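You operate a simulated robot arm through the tools that you are given. There is no shell and no other tool. Be economical: measure what you need, move in short steps, check, and stop when the job is done.

Carry out the task below with a simulated robot arm. There is one attempt and no reset: what you move stays moved.

## Task
Put the green can on the cream notepad.

Only the result counts: the job must be done as asked and must still hold three seconds after the hand-in. Knocking over, shifting, dropping, spilling or breaking anything else fails it.

## Robot
A 7-joint arm with a two-finger parallel gripper, fixed in place. Base frame: the origin is at the foot of the arm, x ahead of it, y to its left, z up; the work surface is at about z = 0. Lengths are in cm, angles in rad, forces in N, time in s.
With the tool pointing down near the work surface it reaches from about 22 to 58 cm from the base axis. Its first joint turns from -1.152 to 1.152 rad. Payload 2.5 kg.
The TCP is the grasp point between the finger pads, 2.3 cm short of the fingertips. In the tool frame z runs along the fingers and y along their closing line. Largest opening 9.4 cm; finger width 3.8, thickness 1; the body of the gripper, 5.4 by 9.6 cm, starts 3.9 cm behind the TCP.
Orientation is told as [roll, pitch, yaw] about the base's x, y, z axes, in that order, counted from this pose: with the fingers straight down and closing along the base's y, the tool's x points along the base's -x, its y along +y and its z along -z.

## Interface
- The arm moves only by the tool servo_tool. Its argument "moves" is a list of rows, each an object (a shift or turn left out is 0, a gripper value left out holds the last) with "translation": the shift along the tool's x, y, z in m, a list of three; "dr": the turn, a rotation vector about the tool's x, y, z in degrees, a list of three; "grip": the opening, from 0 (shut) to 1 (fully open). In form: [{"translation": [dx, dy, dz], "dr": [wx, wy, wz], "grip": grip}, ...]. A call has 1 to 20 rows; each row shifts and turns the commanded pose from where the row before left it, along the tool's axes as they then stand. Rows are played at 5 a second. More than 5 cm and 0.15 rad between two rows, or a gripper value outside its range, and nothing of the call is played. A pose out of reach is approached as far as the arm can. The call stops where the force on the tool passes 40 N (or 10 N more than at its start, if that is more) or the arm is blocked; 0.2 s more then pass. The fingers move at their own pace (about 10.8 cm/s each) and stop on an object; they squeeze with about 28 N. The grip force told is the motor's: it shows also when the fingers shut on nothing. Time passes only in rows, and 0.2 s behind the last, so rows that do not move let the fingers close. It gives the time, the measured TCP pose, the force on the tool (base axes), the opening and the grip force at its end, in the units of the frame above (readings bear some noise).
- Cameras (640 x 400 px; columns grow to the right, rows downward): "scene" is fixed at [11.39, -42.35, 54.01]; the picture's right is [0.77, -0.63, 0.00], its down [-0.49, -0.60, -0.64] and it looks along [0.40, 0.49, -0.77] (base axes); focal length 307 px, centre (320, 200). "wrist" rides on the gripper at [8.6, 1.6, -7.4] in the tool frame; the picture's right is [-0.18, 0.98, 0.00], its down [-0.58, -0.11, -0.81] and it looks along [-0.79, -0.15, 0.59] (tool axes); focal length 243 px, centre (320, 200). There is no depth. A picture from a camera that has moved, and an enlarged one, comes with that camera's place and axes in the base frame and with its lens. The place of the scene camera against the robot may be out by one fixed shift of up to 2.5 cm in any direction.
- snapshot(camera): a new picture of that camera. It takes no simulated time.
- close_up(camera, box): a new picture of the part [left, top, right, bottom] of that camera's present view, enlarged. It takes no simulated time.
- close_job(): hands the job in; it is judged then, once.

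Work in short steps. Places have to be worked out from the pictures, the camera data and where the tool is seen: move nearer, look again, correct. Check each grasp and each placing, and mend what went wrong. You have 90 turns and 38 pictures in all, those below and enlarged ones among them. Open the gripper and draw the arm clear of the work before you hand the job in, unless the task says otherwise; then end with one line.

The tools are called as a command line: name --argument value ..., lists and objects as JSON in quotes. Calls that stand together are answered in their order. servo_tool: Moves the arm, as the interface text tells. Its arguments: {"type":"object","properties":{"moves":{"type":"array"}},"required":["moves"]} The other tools are called the same way: snapshot (camera) takes a picture; close_up (camera, box) takes an enlarged picture of a part of a camera's view; close_job () hands the job in.

At the start:

```text
t: 0.0
tcp_pos: [30.84, -6.68, 23.88]
tool_rot: [-0.001, -0.002, 0.001]
wrist_force: [0.4, -0.4, 0.2]
opening: 9.38
gripper_force: 0.1
```

scene: 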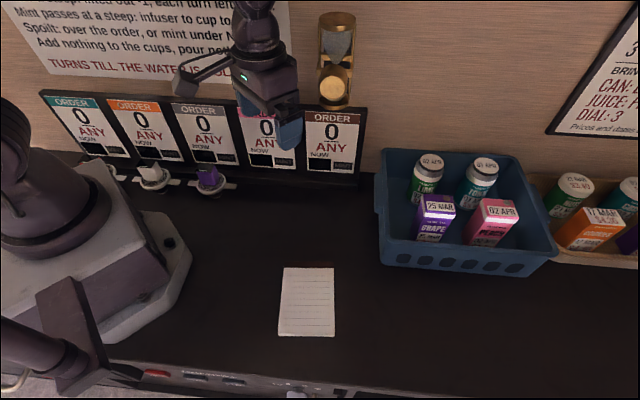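
wrist: 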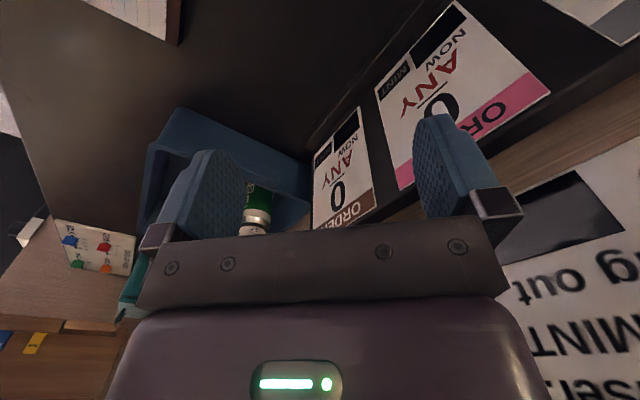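

The basket holds a green and a teal can, and there is a second tray to the right. I'll enlarge both to see the labels and the notice.

close_up --camera "scene" --box '[370, 130, 640, 290]'

close_up --camera "scene" --box '[540, 0, 640, 140]'

```text
2.37 times, centred on (505, 210) of scene
camera zoom: at [11.39, -42.35, 54.01], right [0.77, -0.63, 0.0], down [-0.49, -0.6, -0.64], along [0.4, 0.49, -0.77], focal length 728 px, centre (-118, 176)
```

zoom: 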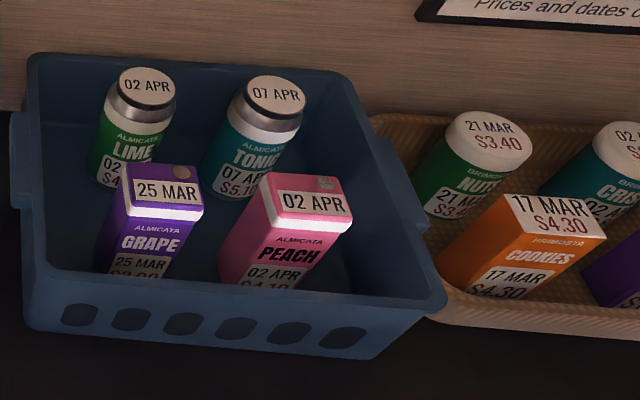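

```text
2.86 times, centred on (590, 70) of scene
camera zoom: at [11.39, -42.35, 54.01], right [0.77, -0.63, 0.0], down [-0.49, -0.6, -0.64], along [0.4, 0.49, -0.77], focal length 878 px, centre (-451, 571)
```

zoom: 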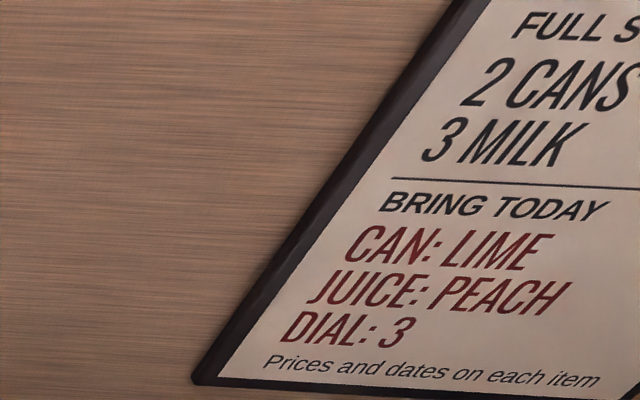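

The green can is the LIME can at the back-left of the basket, with its top near [55,-22.5,12.5]. The basket and back wall run at about -45°. I'll move away from the wall and yaw by +45° so the fingers close along the wall, then look.

servo_tool --moves '[{"translation": [0, -0.04, 0]}, {"translation": [0, -0.04, 0]}, {"translation": [0, -0.04, 0]}, {"dr": [0, 0, -7.5]}, {"dr": [0, 0, -7.5]}, {"dr": [0, 0, -7.5]}, {"dr": [0, 0, -7.5]}, {"dr": [0, 0, -7.5]}, {"dr": [0, 0, -7.5]}, {}]'

snapshot --camera "wrist"

snapshot --camera "scene"

```text
t: 2.2
tcp_pos: [30.81, -18.66, 23.97]
tool_rot: [-0.001, -0.001, 0.788]
wrist_force: [0.1, -0.4, -0.4]
opening: 9.39
gripper_force: 0.3
```

```text
33 pictures are left
camera wrist: at [23.62, -23.58, 31.43], right [-0.57, 0.82, 0.0], down [0.49, 0.34, 0.81], along [0.66, 0.46, -0.59], focal length 243 px, centre (320, 200)
```

wrist: 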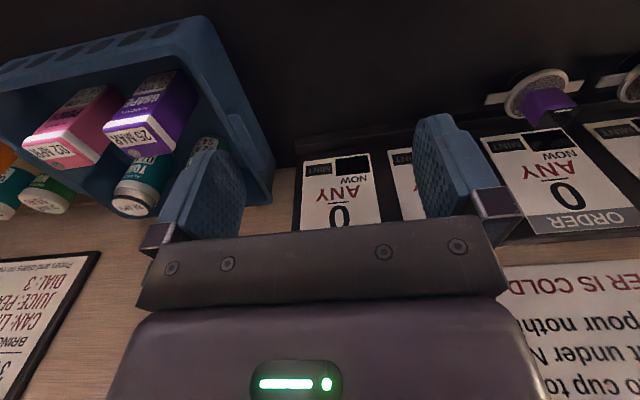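

```text
32 pictures are left
```

scene: 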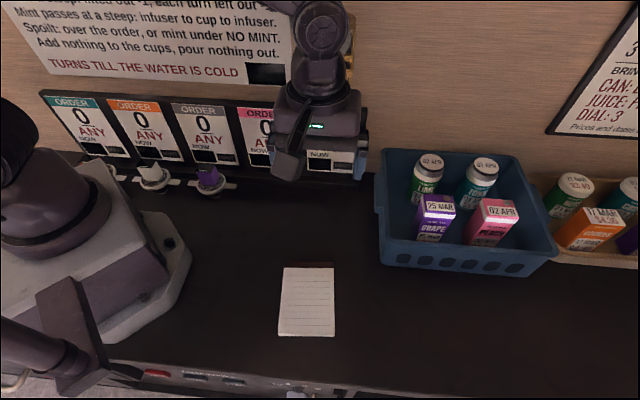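

The can is hidden behind the left finger in this view. I'll slide along the wall direction (tool -y) so the can comes in front of the gripper.

servo_tool --moves '[{"translation": [0, -0.045, 0]}, {"translation": [0, -0.045, 0]}, {"translation": [0, -0.045, 0]}, {"translation": [0, -0.035, 0]}, {}]'

snapshot --camera "wrist"

snapshot --camera "scene"

```text
t: 3.4
tcp_pos: [42.72, -30.64, 23.89]
tool_rot: [0.0, 0.0, 0.784]
wrist_force: [0.2, 0.4, 0.0]
opening: 9.4
gripper_force: 0.1
```

```text
31 pictures are left
camera wrist: at [35.63, -35.64, 31.4], right [-0.57, 0.82, 0.0], down [0.49, 0.33, 0.81], along [0.66, 0.46, -0.59], focal length 243 px, centre (320, 200)
```

wrist: 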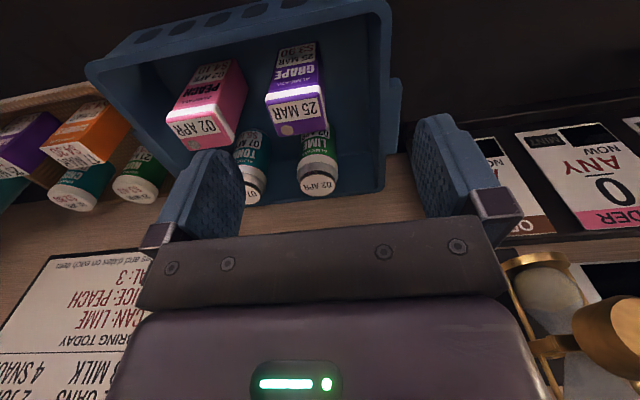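

```text
30 pictures are left
```

scene: 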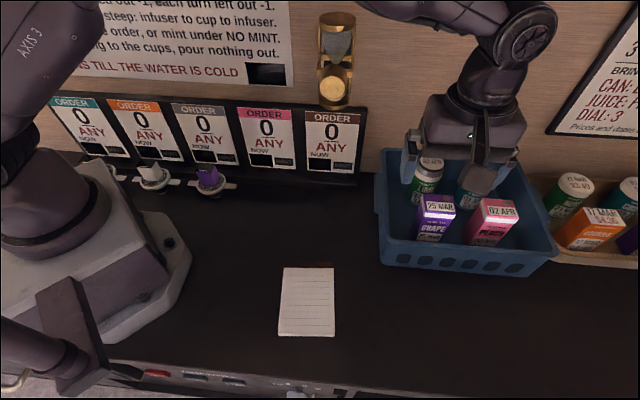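

Triangulating two wrist views puts the lime can's top centre at about [54.2,-22.7,12.1], with the wall about 9 cm behind it. I'll move above it in short steps at this height, with the opening slightly reduced.

servo_tool --moves '[{"translation": [-0.03, -0.005, 0], "grip": 0.9}, {"translation": [-0.03, -0.01, 0]}, {"translation": [-0.03, -0.01, 0]}, {}]'

snapshot --camera "wrist"

snapshot --camera "scene"

```text
t: 4.4
tcp_pos: [50.92, -26.06, 23.89]
tool_rot: [0.002, 0.0, 0.784]
wrist_force: [0.0, 0.7, -0.2]
opening: 8.49
gripper_force: 0.0
```

```text
29 pictures are left
camera wrist: at [43.84, -30.97, 31.41], right [-0.56, 0.83, 0.0], down [0.49, 0.33, 0.81], along [0.67, 0.46, -0.59], focal length 243 px, centre (320, 200)
```

wrist: 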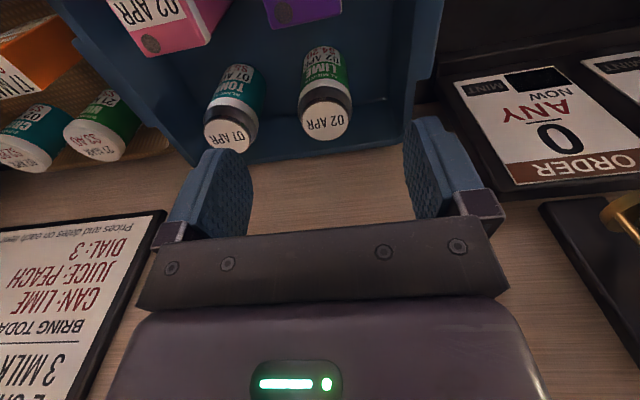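

```text
28 pictures are left
```

scene: 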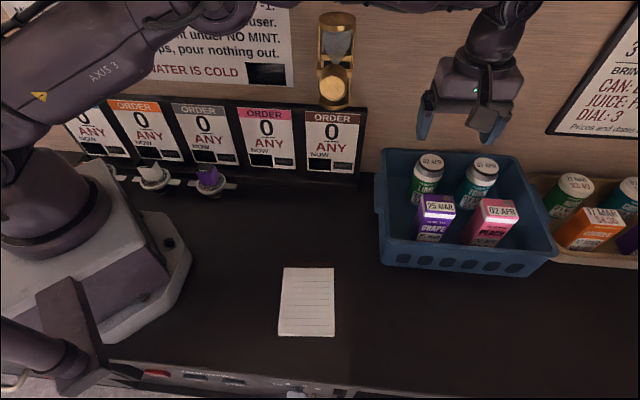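

The refined lime estimate is a top at about [55.3,-22.4,11], radius about 2.5 cm, with roughly 4 cm of free gap on both closing sides. I'll move over it and come down a little.

servo_tool --moves '[{"translation": [-0.03, -0.0025, 0]}, {"translation": [-0.027, -0.0025, 0.02]}, {"translation": [0, 0, 0.03]}, {}]'

snapshot --camera "wrist"

close_up --camera "scene" --box '[370, 60, 570, 285]'

```text
t: 5.4
tcp_pos: [55.41, -22.31, 19.01]
tool_rot: [0.0, 0.0, 0.784]
wrist_force: [0.9, -0.3, 0.8]
opening: 8.44
gripper_force: 0.0
```

```text
27 pictures are left
camera wrist: at [48.28, -27.27, 26.41], right [-0.56, 0.83, 0.0], down [0.49, 0.33, 0.81], along [0.67, 0.46, -0.59], focal length 243 px, centre (320, 200)
```

wrist: 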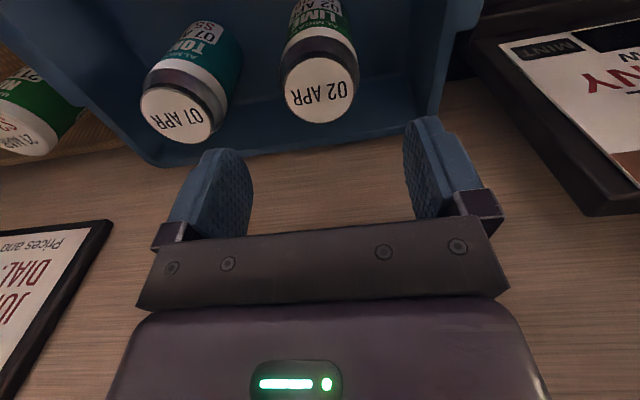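

```text
1.78 times, centred on (470, 172) of scene
camera zoom: at [11.4, -42.35, 54.01], right [0.77, -0.63, 0.0], down [-0.49, -0.6, -0.64], along [0.4, 0.49, -0.77], focal length 546 px, centre (53, 249)
```

zoom: 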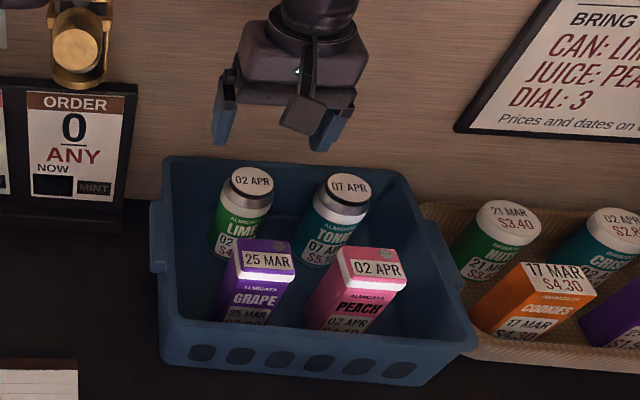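

Two fresh rays agree on the can's top at [55.0,-22.6,12.0]. I'll correct by 0.5 cm and go down to TCP z of about 12.5 first, with the fingertips just straddling the lid.

servo_tool --moves '[{"translation": [0.005, 0.001, 0.02]}, {"translation": [0, 0, 0.025]}, {"translation": [0, 0, 0.02]}, {}]'

snapshot --camera "wrist"

close_up --camera "scene" --box '[370, 60, 570, 285]'

```text
t: 6.4
tcp_pos: [54.94, -22.69, 12.33]
tool_rot: [0.001, -0.001, 0.784]
wrist_force: [0.6, 0.3, -1.0]
opening: 8.48
gripper_force: 0.0
```

```text
25 pictures are left
camera wrist: at [47.78, -27.6, 19.88], right [-0.56, 0.83, 0.0], down [0.49, 0.33, 0.81], along [0.67, 0.46, -0.59], focal length 243 px, centre (320, 200)
```

wrist: 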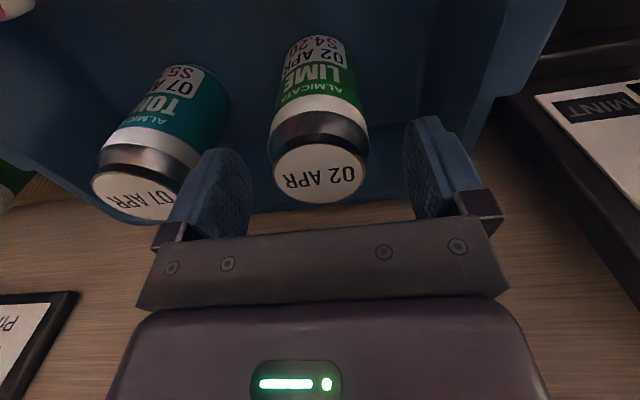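

```text
1.78 times, centred on (470, 172) of scene
camera zoom: at [11.39, -42.35, 54.01], right [0.77, -0.63, 0.0], down [-0.49, -0.6, -0.64], along [0.4, 0.49, -0.77], focal length 546 px, centre (53, 249)
```

zoom: 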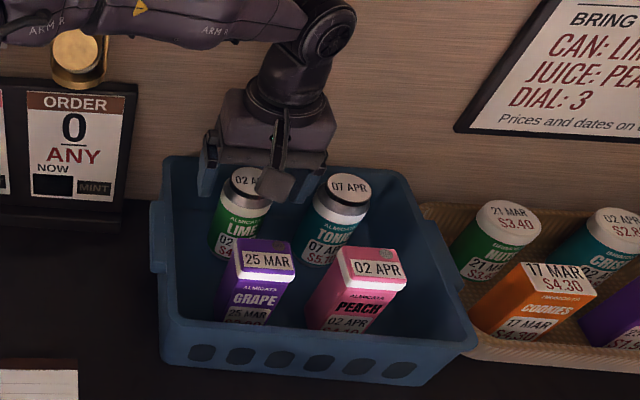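

The lid centre back-projects to [54.8,-22.9], so it is centred between the fingers. I'll lower 3.2 cm and close.

servo_tool --moves '[{"translation": [0, 0, 0.016]}, {"translation": [0, 0, 0.016]}, {}, {"grip": 0}, {}, {}, {}]'

snapshot --camera "wrist"

```text
t: 8.0
tcp_pos: [55.49, -23.24, 11.01]
tool_rot: [-0.031, -0.013, 0.78]
wrist_force: [1.6, 4.9, 10.9]
opening: 5.22
gripper_force: 28.0
```

```text
23 pictures are left
camera wrist: at [48.03, -28.05, 18.3], right [-0.56, 0.83, -0.03], down [0.46, 0.34, 0.82], along [0.69, 0.44, -0.58], focal length 243 px, centre (320, 200)
```

wrist: 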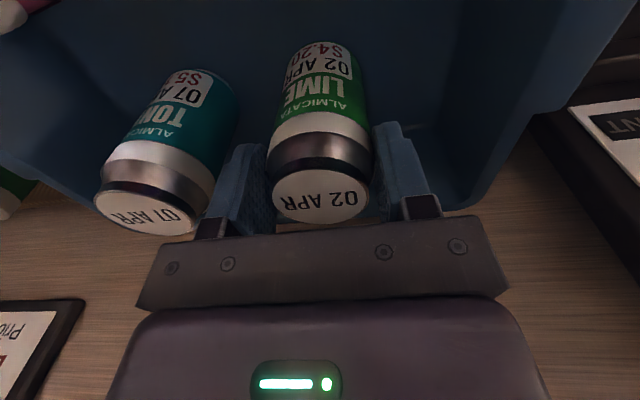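

The fingers hold the 5.2 cm can, but the TCP stopped at 11.0 with about 11 N of upward force and a slight tilt, so something blocked the descent. I'll check the scene before moving.

snapshot --camera "scene"

close_up --camera "scene" --box '[290, 0, 570, 230]'

```text
22 pictures are left
```

scene: 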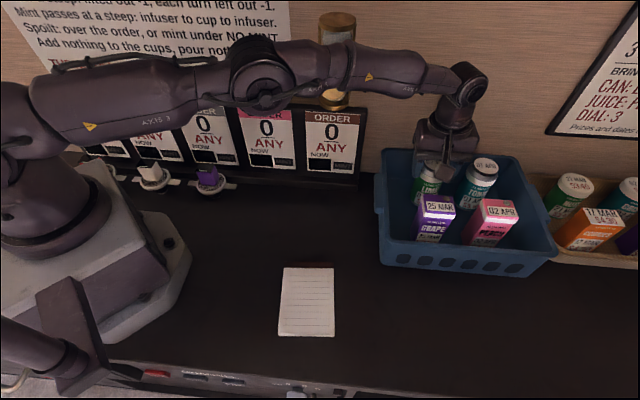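

```text
1.74 times, centred on (430, 115) of scene
camera zoom: at [11.35, -42.35, 54.03], right [0.77, -0.63, 0.0], down [-0.49, -0.6, -0.64], along [0.4, 0.49, -0.77], focal length 534 px, centre (129, 348)
```

zoom: 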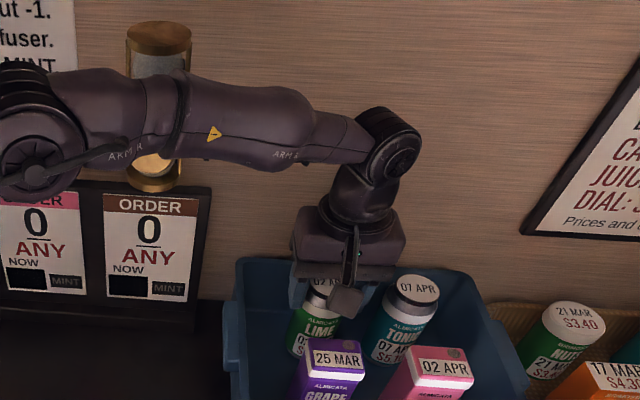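

The arm is nearly straight, so this looks like its reach limit; the hourglass and basket appear unmoved. The grip covers about 3 cm of the can (opening 5.2, 28 N), so I'll lift slowly and check.

servo_tool --moves '[{"translation": [0, 0, -0.01]}, {"translation": [0, 0, -0.01]}, {"translation": [0, 0, -0.01]}, {"translation": [0, 0, -0.01]}, {}]'

snapshot --camera "wrist"

snapshot --camera "scene"

```text
t: 9.2
tcp_pos: [54.92, -22.69, 13.13]
tool_rot: [0.003, 0.0, 0.785]
wrist_force: [0.0, -0.7, -2.7]
opening: 5.25
gripper_force: 28.1
```

```text
20 pictures are left
camera wrist: at [47.78, -27.63, 20.64], right [-0.56, 0.83, 0.0], down [0.49, 0.33, 0.81], along [0.66, 0.46, -0.59], focal length 243 px, centre (320, 200)
```

wrist: 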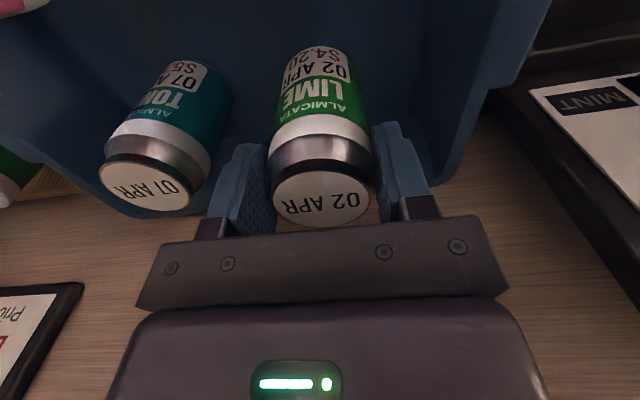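

```text
19 pictures are left
```

scene: 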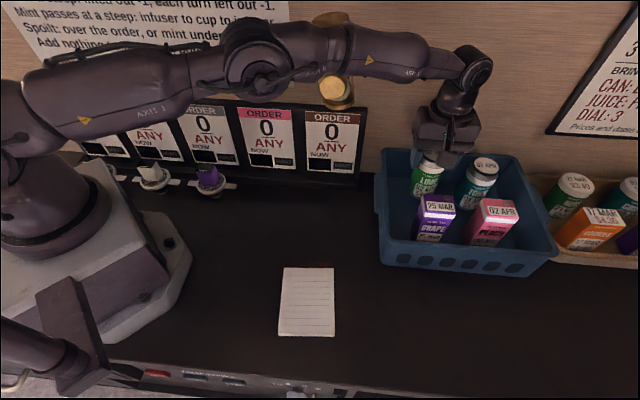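

The can came up with the gripper (about 2.7 N of weight) and the neighbours are undisturbed. I'll keep lifting straight up to clear the basket and cartons.

servo_tool --moves '[{"translation": [0, 0, -0.02]}, {"translation": [0, 0, -0.02]}, {"translation": [0, 0, -0.02]}, {"translation": [0, 0, -0.02]}, {"translation": [0, 0, -0.02]}, {"translation": [0, 0, -0.02]}, {}]'

snapshot --camera "scene"

```text
t: 10.8
tcp_pos: [54.82, -22.64, 25.1]
tool_rot: [0.001, -0.001, 0.786]
wrist_force: [0.8, -0.1, -0.9]
opening: 5.22
gripper_force: 27.6
```

```text
18 pictures are left
```

scene: 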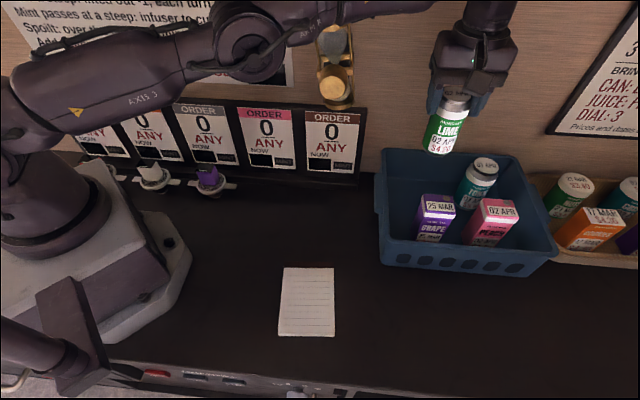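

The can is clear, with its bottom about 8–9 cm below the TCP. I'll carry it toward the notepad, around [22,-25], at this height.

servo_tool --moves '[{"translation": [0.0253, 0.02, 0]}, {"translation": [0.0253, 0.02, 0]}, {"translation": [0.0253, 0.02, 0]}, {"translation": [0.0253, 0.02, 0]}, {"translation": [0.0253, 0.02, 0]}, {"translation": [0.0253, 0.02, 0]}, {"translation": [0.0253, 0.02, 0]}, {"translation": [0.0253, 0.02, 0]}, {"translation": [0.0253, 0.02, 0]}, {}]'

servo_tool --moves '[{"dr": [0, 0, 7.5]}, {"dr": [0, 0, 7.5]}, {"dr": [0, 0, 7.5]}, {"dr": [0, 0, 7.5]}, {}]'

snapshot --camera "wrist"

snapshot --camera "scene"

```text
t: 13.0
tcp_pos: [25.97, -26.02, 25.11]
tool_rot: [0.002, 0.001, 0.785]
wrist_force: [0.1, 0.0, -2.8]
opening: 5.22
gripper_force: 28.1
```

```text
t: 14.2
tcp_pos: [26.14, -26.05, 25.24]
tool_rot: [0.002, -0.001, 0.26]
wrist_force: [-0.9, -0.3, -3.2]
opening: 5.22
gripper_force: 28.2
```

```text
17 pictures are left
camera wrist: at [17.42, -26.67, 32.7], right [-0.07, 1.0, 0.0], down [0.59, 0.04, 0.81], along [0.8, 0.06, -0.59], focal length 243 px, centre (320, 200)
```

wrist: 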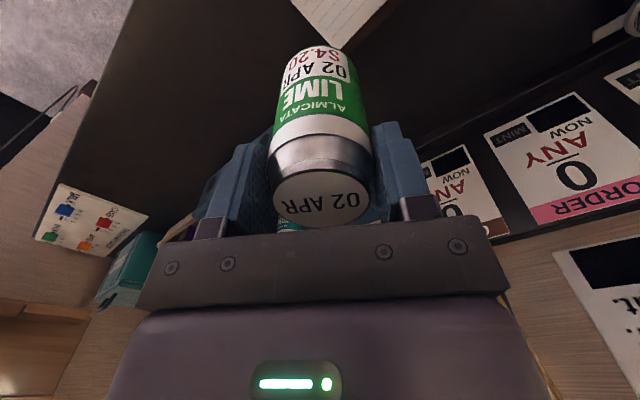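

```text
16 pictures are left
```

scene: 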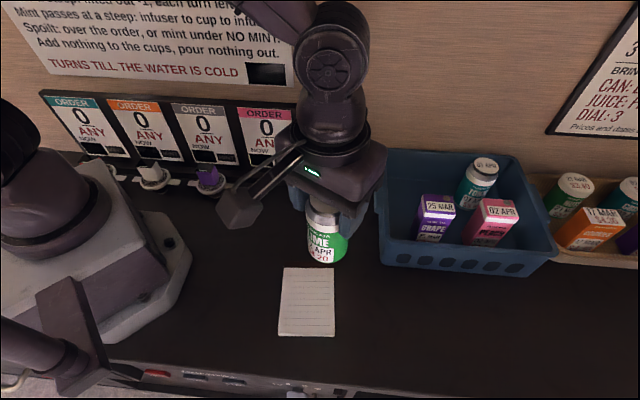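

The pad's far corner from the wrist view ([30.1,-23.1]) agrees with the scene to within 0.6 cm, giving a pad centre of about [22.5,-24.9]. I'll move over it and descend partway.

servo_tool --moves '[{"translation": [0.0155, 0.0095, 0]}, {"translation": [0.0155, 0.0095, 0]}, {"translation": [0, 0, 0.025]}, {"translation": [0, 0, 0.025]}, {"translation": [0, 0, 0.025]}, {"translation": [0, 0, 0.025]}, {"translation": [0, 0, 0.02]}, {}]'

snapshot --camera "wrist"

snapshot --camera "scene"

```text
t: 16.0
tcp_pos: [22.57, -25.04, 13.25]
tool_rot: [0.0, -0.001, 0.261]
wrist_force: [0.4, -0.4, -1.7]
opening: 5.22
gripper_force: 28.0
```

```text
15 pictures are left
camera wrist: at [13.95, -25.53, 20.66], right [-0.08, 1.0, 0.0], down [0.59, 0.05, 0.81], along [0.8, 0.06, -0.59], focal length 243 px, centre (320, 200)
```

wrist: 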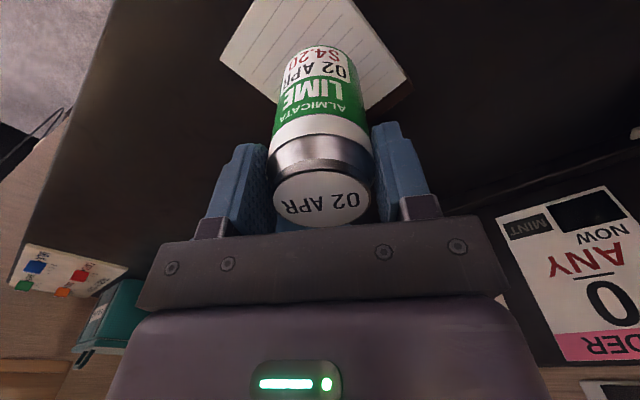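

```text
14 pictures are left
```

scene: 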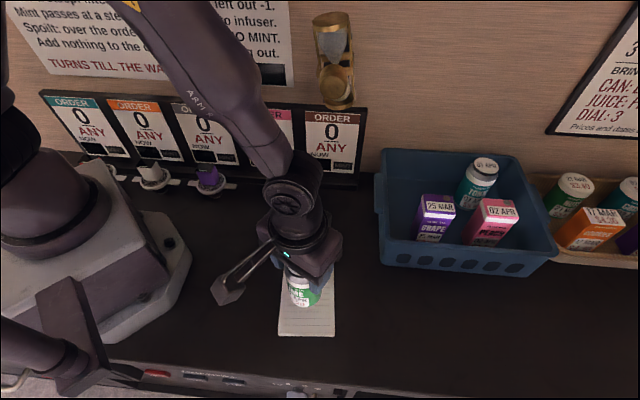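

The can is above the pad and the target projects to the pad centre. I'll lower in small steps, watching for the contact force.

servo_tool --moves '[{"translation": [0, 0, 0.005]}, {"translation": [0, 0, 0.005]}, {"translation": [0, 0, 0.005]}, {"translation": [0, 0, 0.005]}, {"translation": [0, 0, 0.003]}]'

close_up --camera "scene" --box '[240, 230, 380, 350]'

```text
t: 17.2
tcp_pos: [22.57, -25.1, 10.96]
tool_rot: [-0.001, -0.001, 0.261]
wrist_force: [1.3, 6.6, 24.9]
opening: 5.26
gripper_force: 27.7
```

```text
3.33 times, centred on (310, 290) of scene
camera zoom: at [11.39, -42.35, 54.02], right [0.77, -0.63, 0.0], down [-0.49, -0.6, -0.64], along [0.4, 0.49, -0.77], focal length 1024 px, centre (353, -100)
```

zoom: 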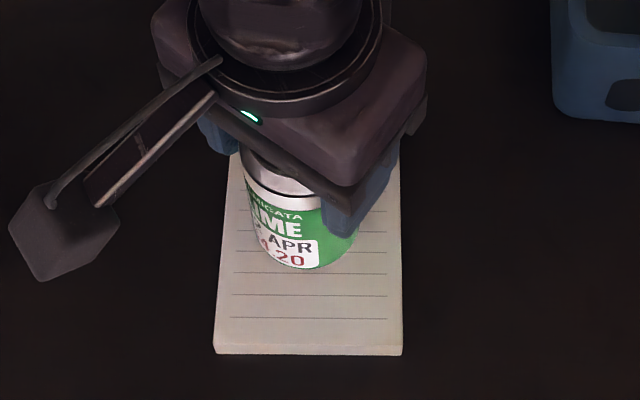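

Contact at z=10.96 (about 25 N): the can is standing on the pad, well inside its edges. I'll ease off a little and open.

servo_tool --moves '[{"translation": [0, 0, -0.001]}, {}, {"grip": 0.65}, {"grip": 0.75}, {"grip": 0.85}, {}]'

snapshot --camera "wrist"

```text
t: 18.6
tcp_pos: [22.54, -25.02, 11.01]
tool_rot: [0.002, 0.0, 0.262]
wrist_force: [0.4, 0.1, 0.0]
opening: 7.99
gripper_force: 0.1
```

```text
12 pictures are left
camera wrist: at [13.9, -25.63, 18.49], right [-0.08, 1.0, 0.0], down [0.59, 0.05, 0.81], along [0.8, 0.06, -0.59], focal length 243 px, centre (320, 200)
```

wrist: 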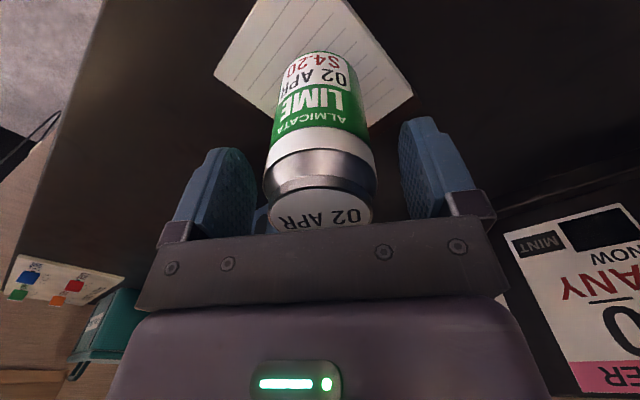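

The fingers are free and the can is standing. I'll draw straight up and away.

servo_tool --moves '[{"translation": [0, 0, -0.01]}, {"translation": [0, 0, -0.02]}, {"translation": [0, 0, -0.03]}, {"translation": [0, 0, -0.03]}, {"translation": [0, 0, -0.03]}, {"translation": [-0.04, 0.02, 0]}, {"translation": [-0.04, 0.02, 0]}, {}]'

snapshot --camera "scene"

close_up --camera "scene" --box '[240, 230, 380, 350]'

```text
t: 20.4
tcp_pos: [29.39, -19.06, 23.11]
tool_rot: [-0.001, 0.001, 0.262]
wrist_force: [0.6, 0.1, 0.4]
opening: 7.98
gripper_force: 0.1
```

```text
11 pictures are left
```

scene: 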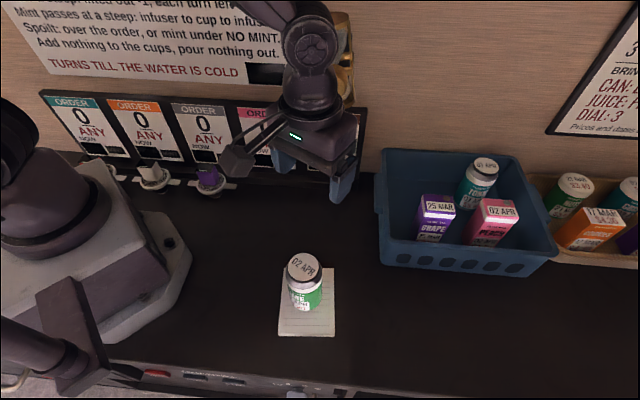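

```text
3.33 times, centred on (310, 290) of scene
camera zoom: at [11.4, -42.35, 54.01], right [0.77, -0.63, 0.0], down [-0.49, -0.6, -0.64], along [0.4, 0.49, -0.77], focal length 1024 px, centre (353, -100)
```

zoom: 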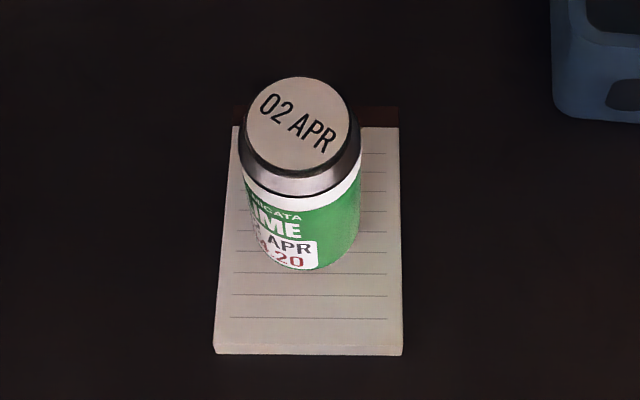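

The LIME can stands upright inside the notepad's edges, everything else looks unmoved and the arm is clear. I'm handing in.

close_job

```text
The job is handed in.
```

The green (LIME) can is standing upright on the cream notepad, the gripper is open and the arm is clear; the last pictures showed nothing else moved.
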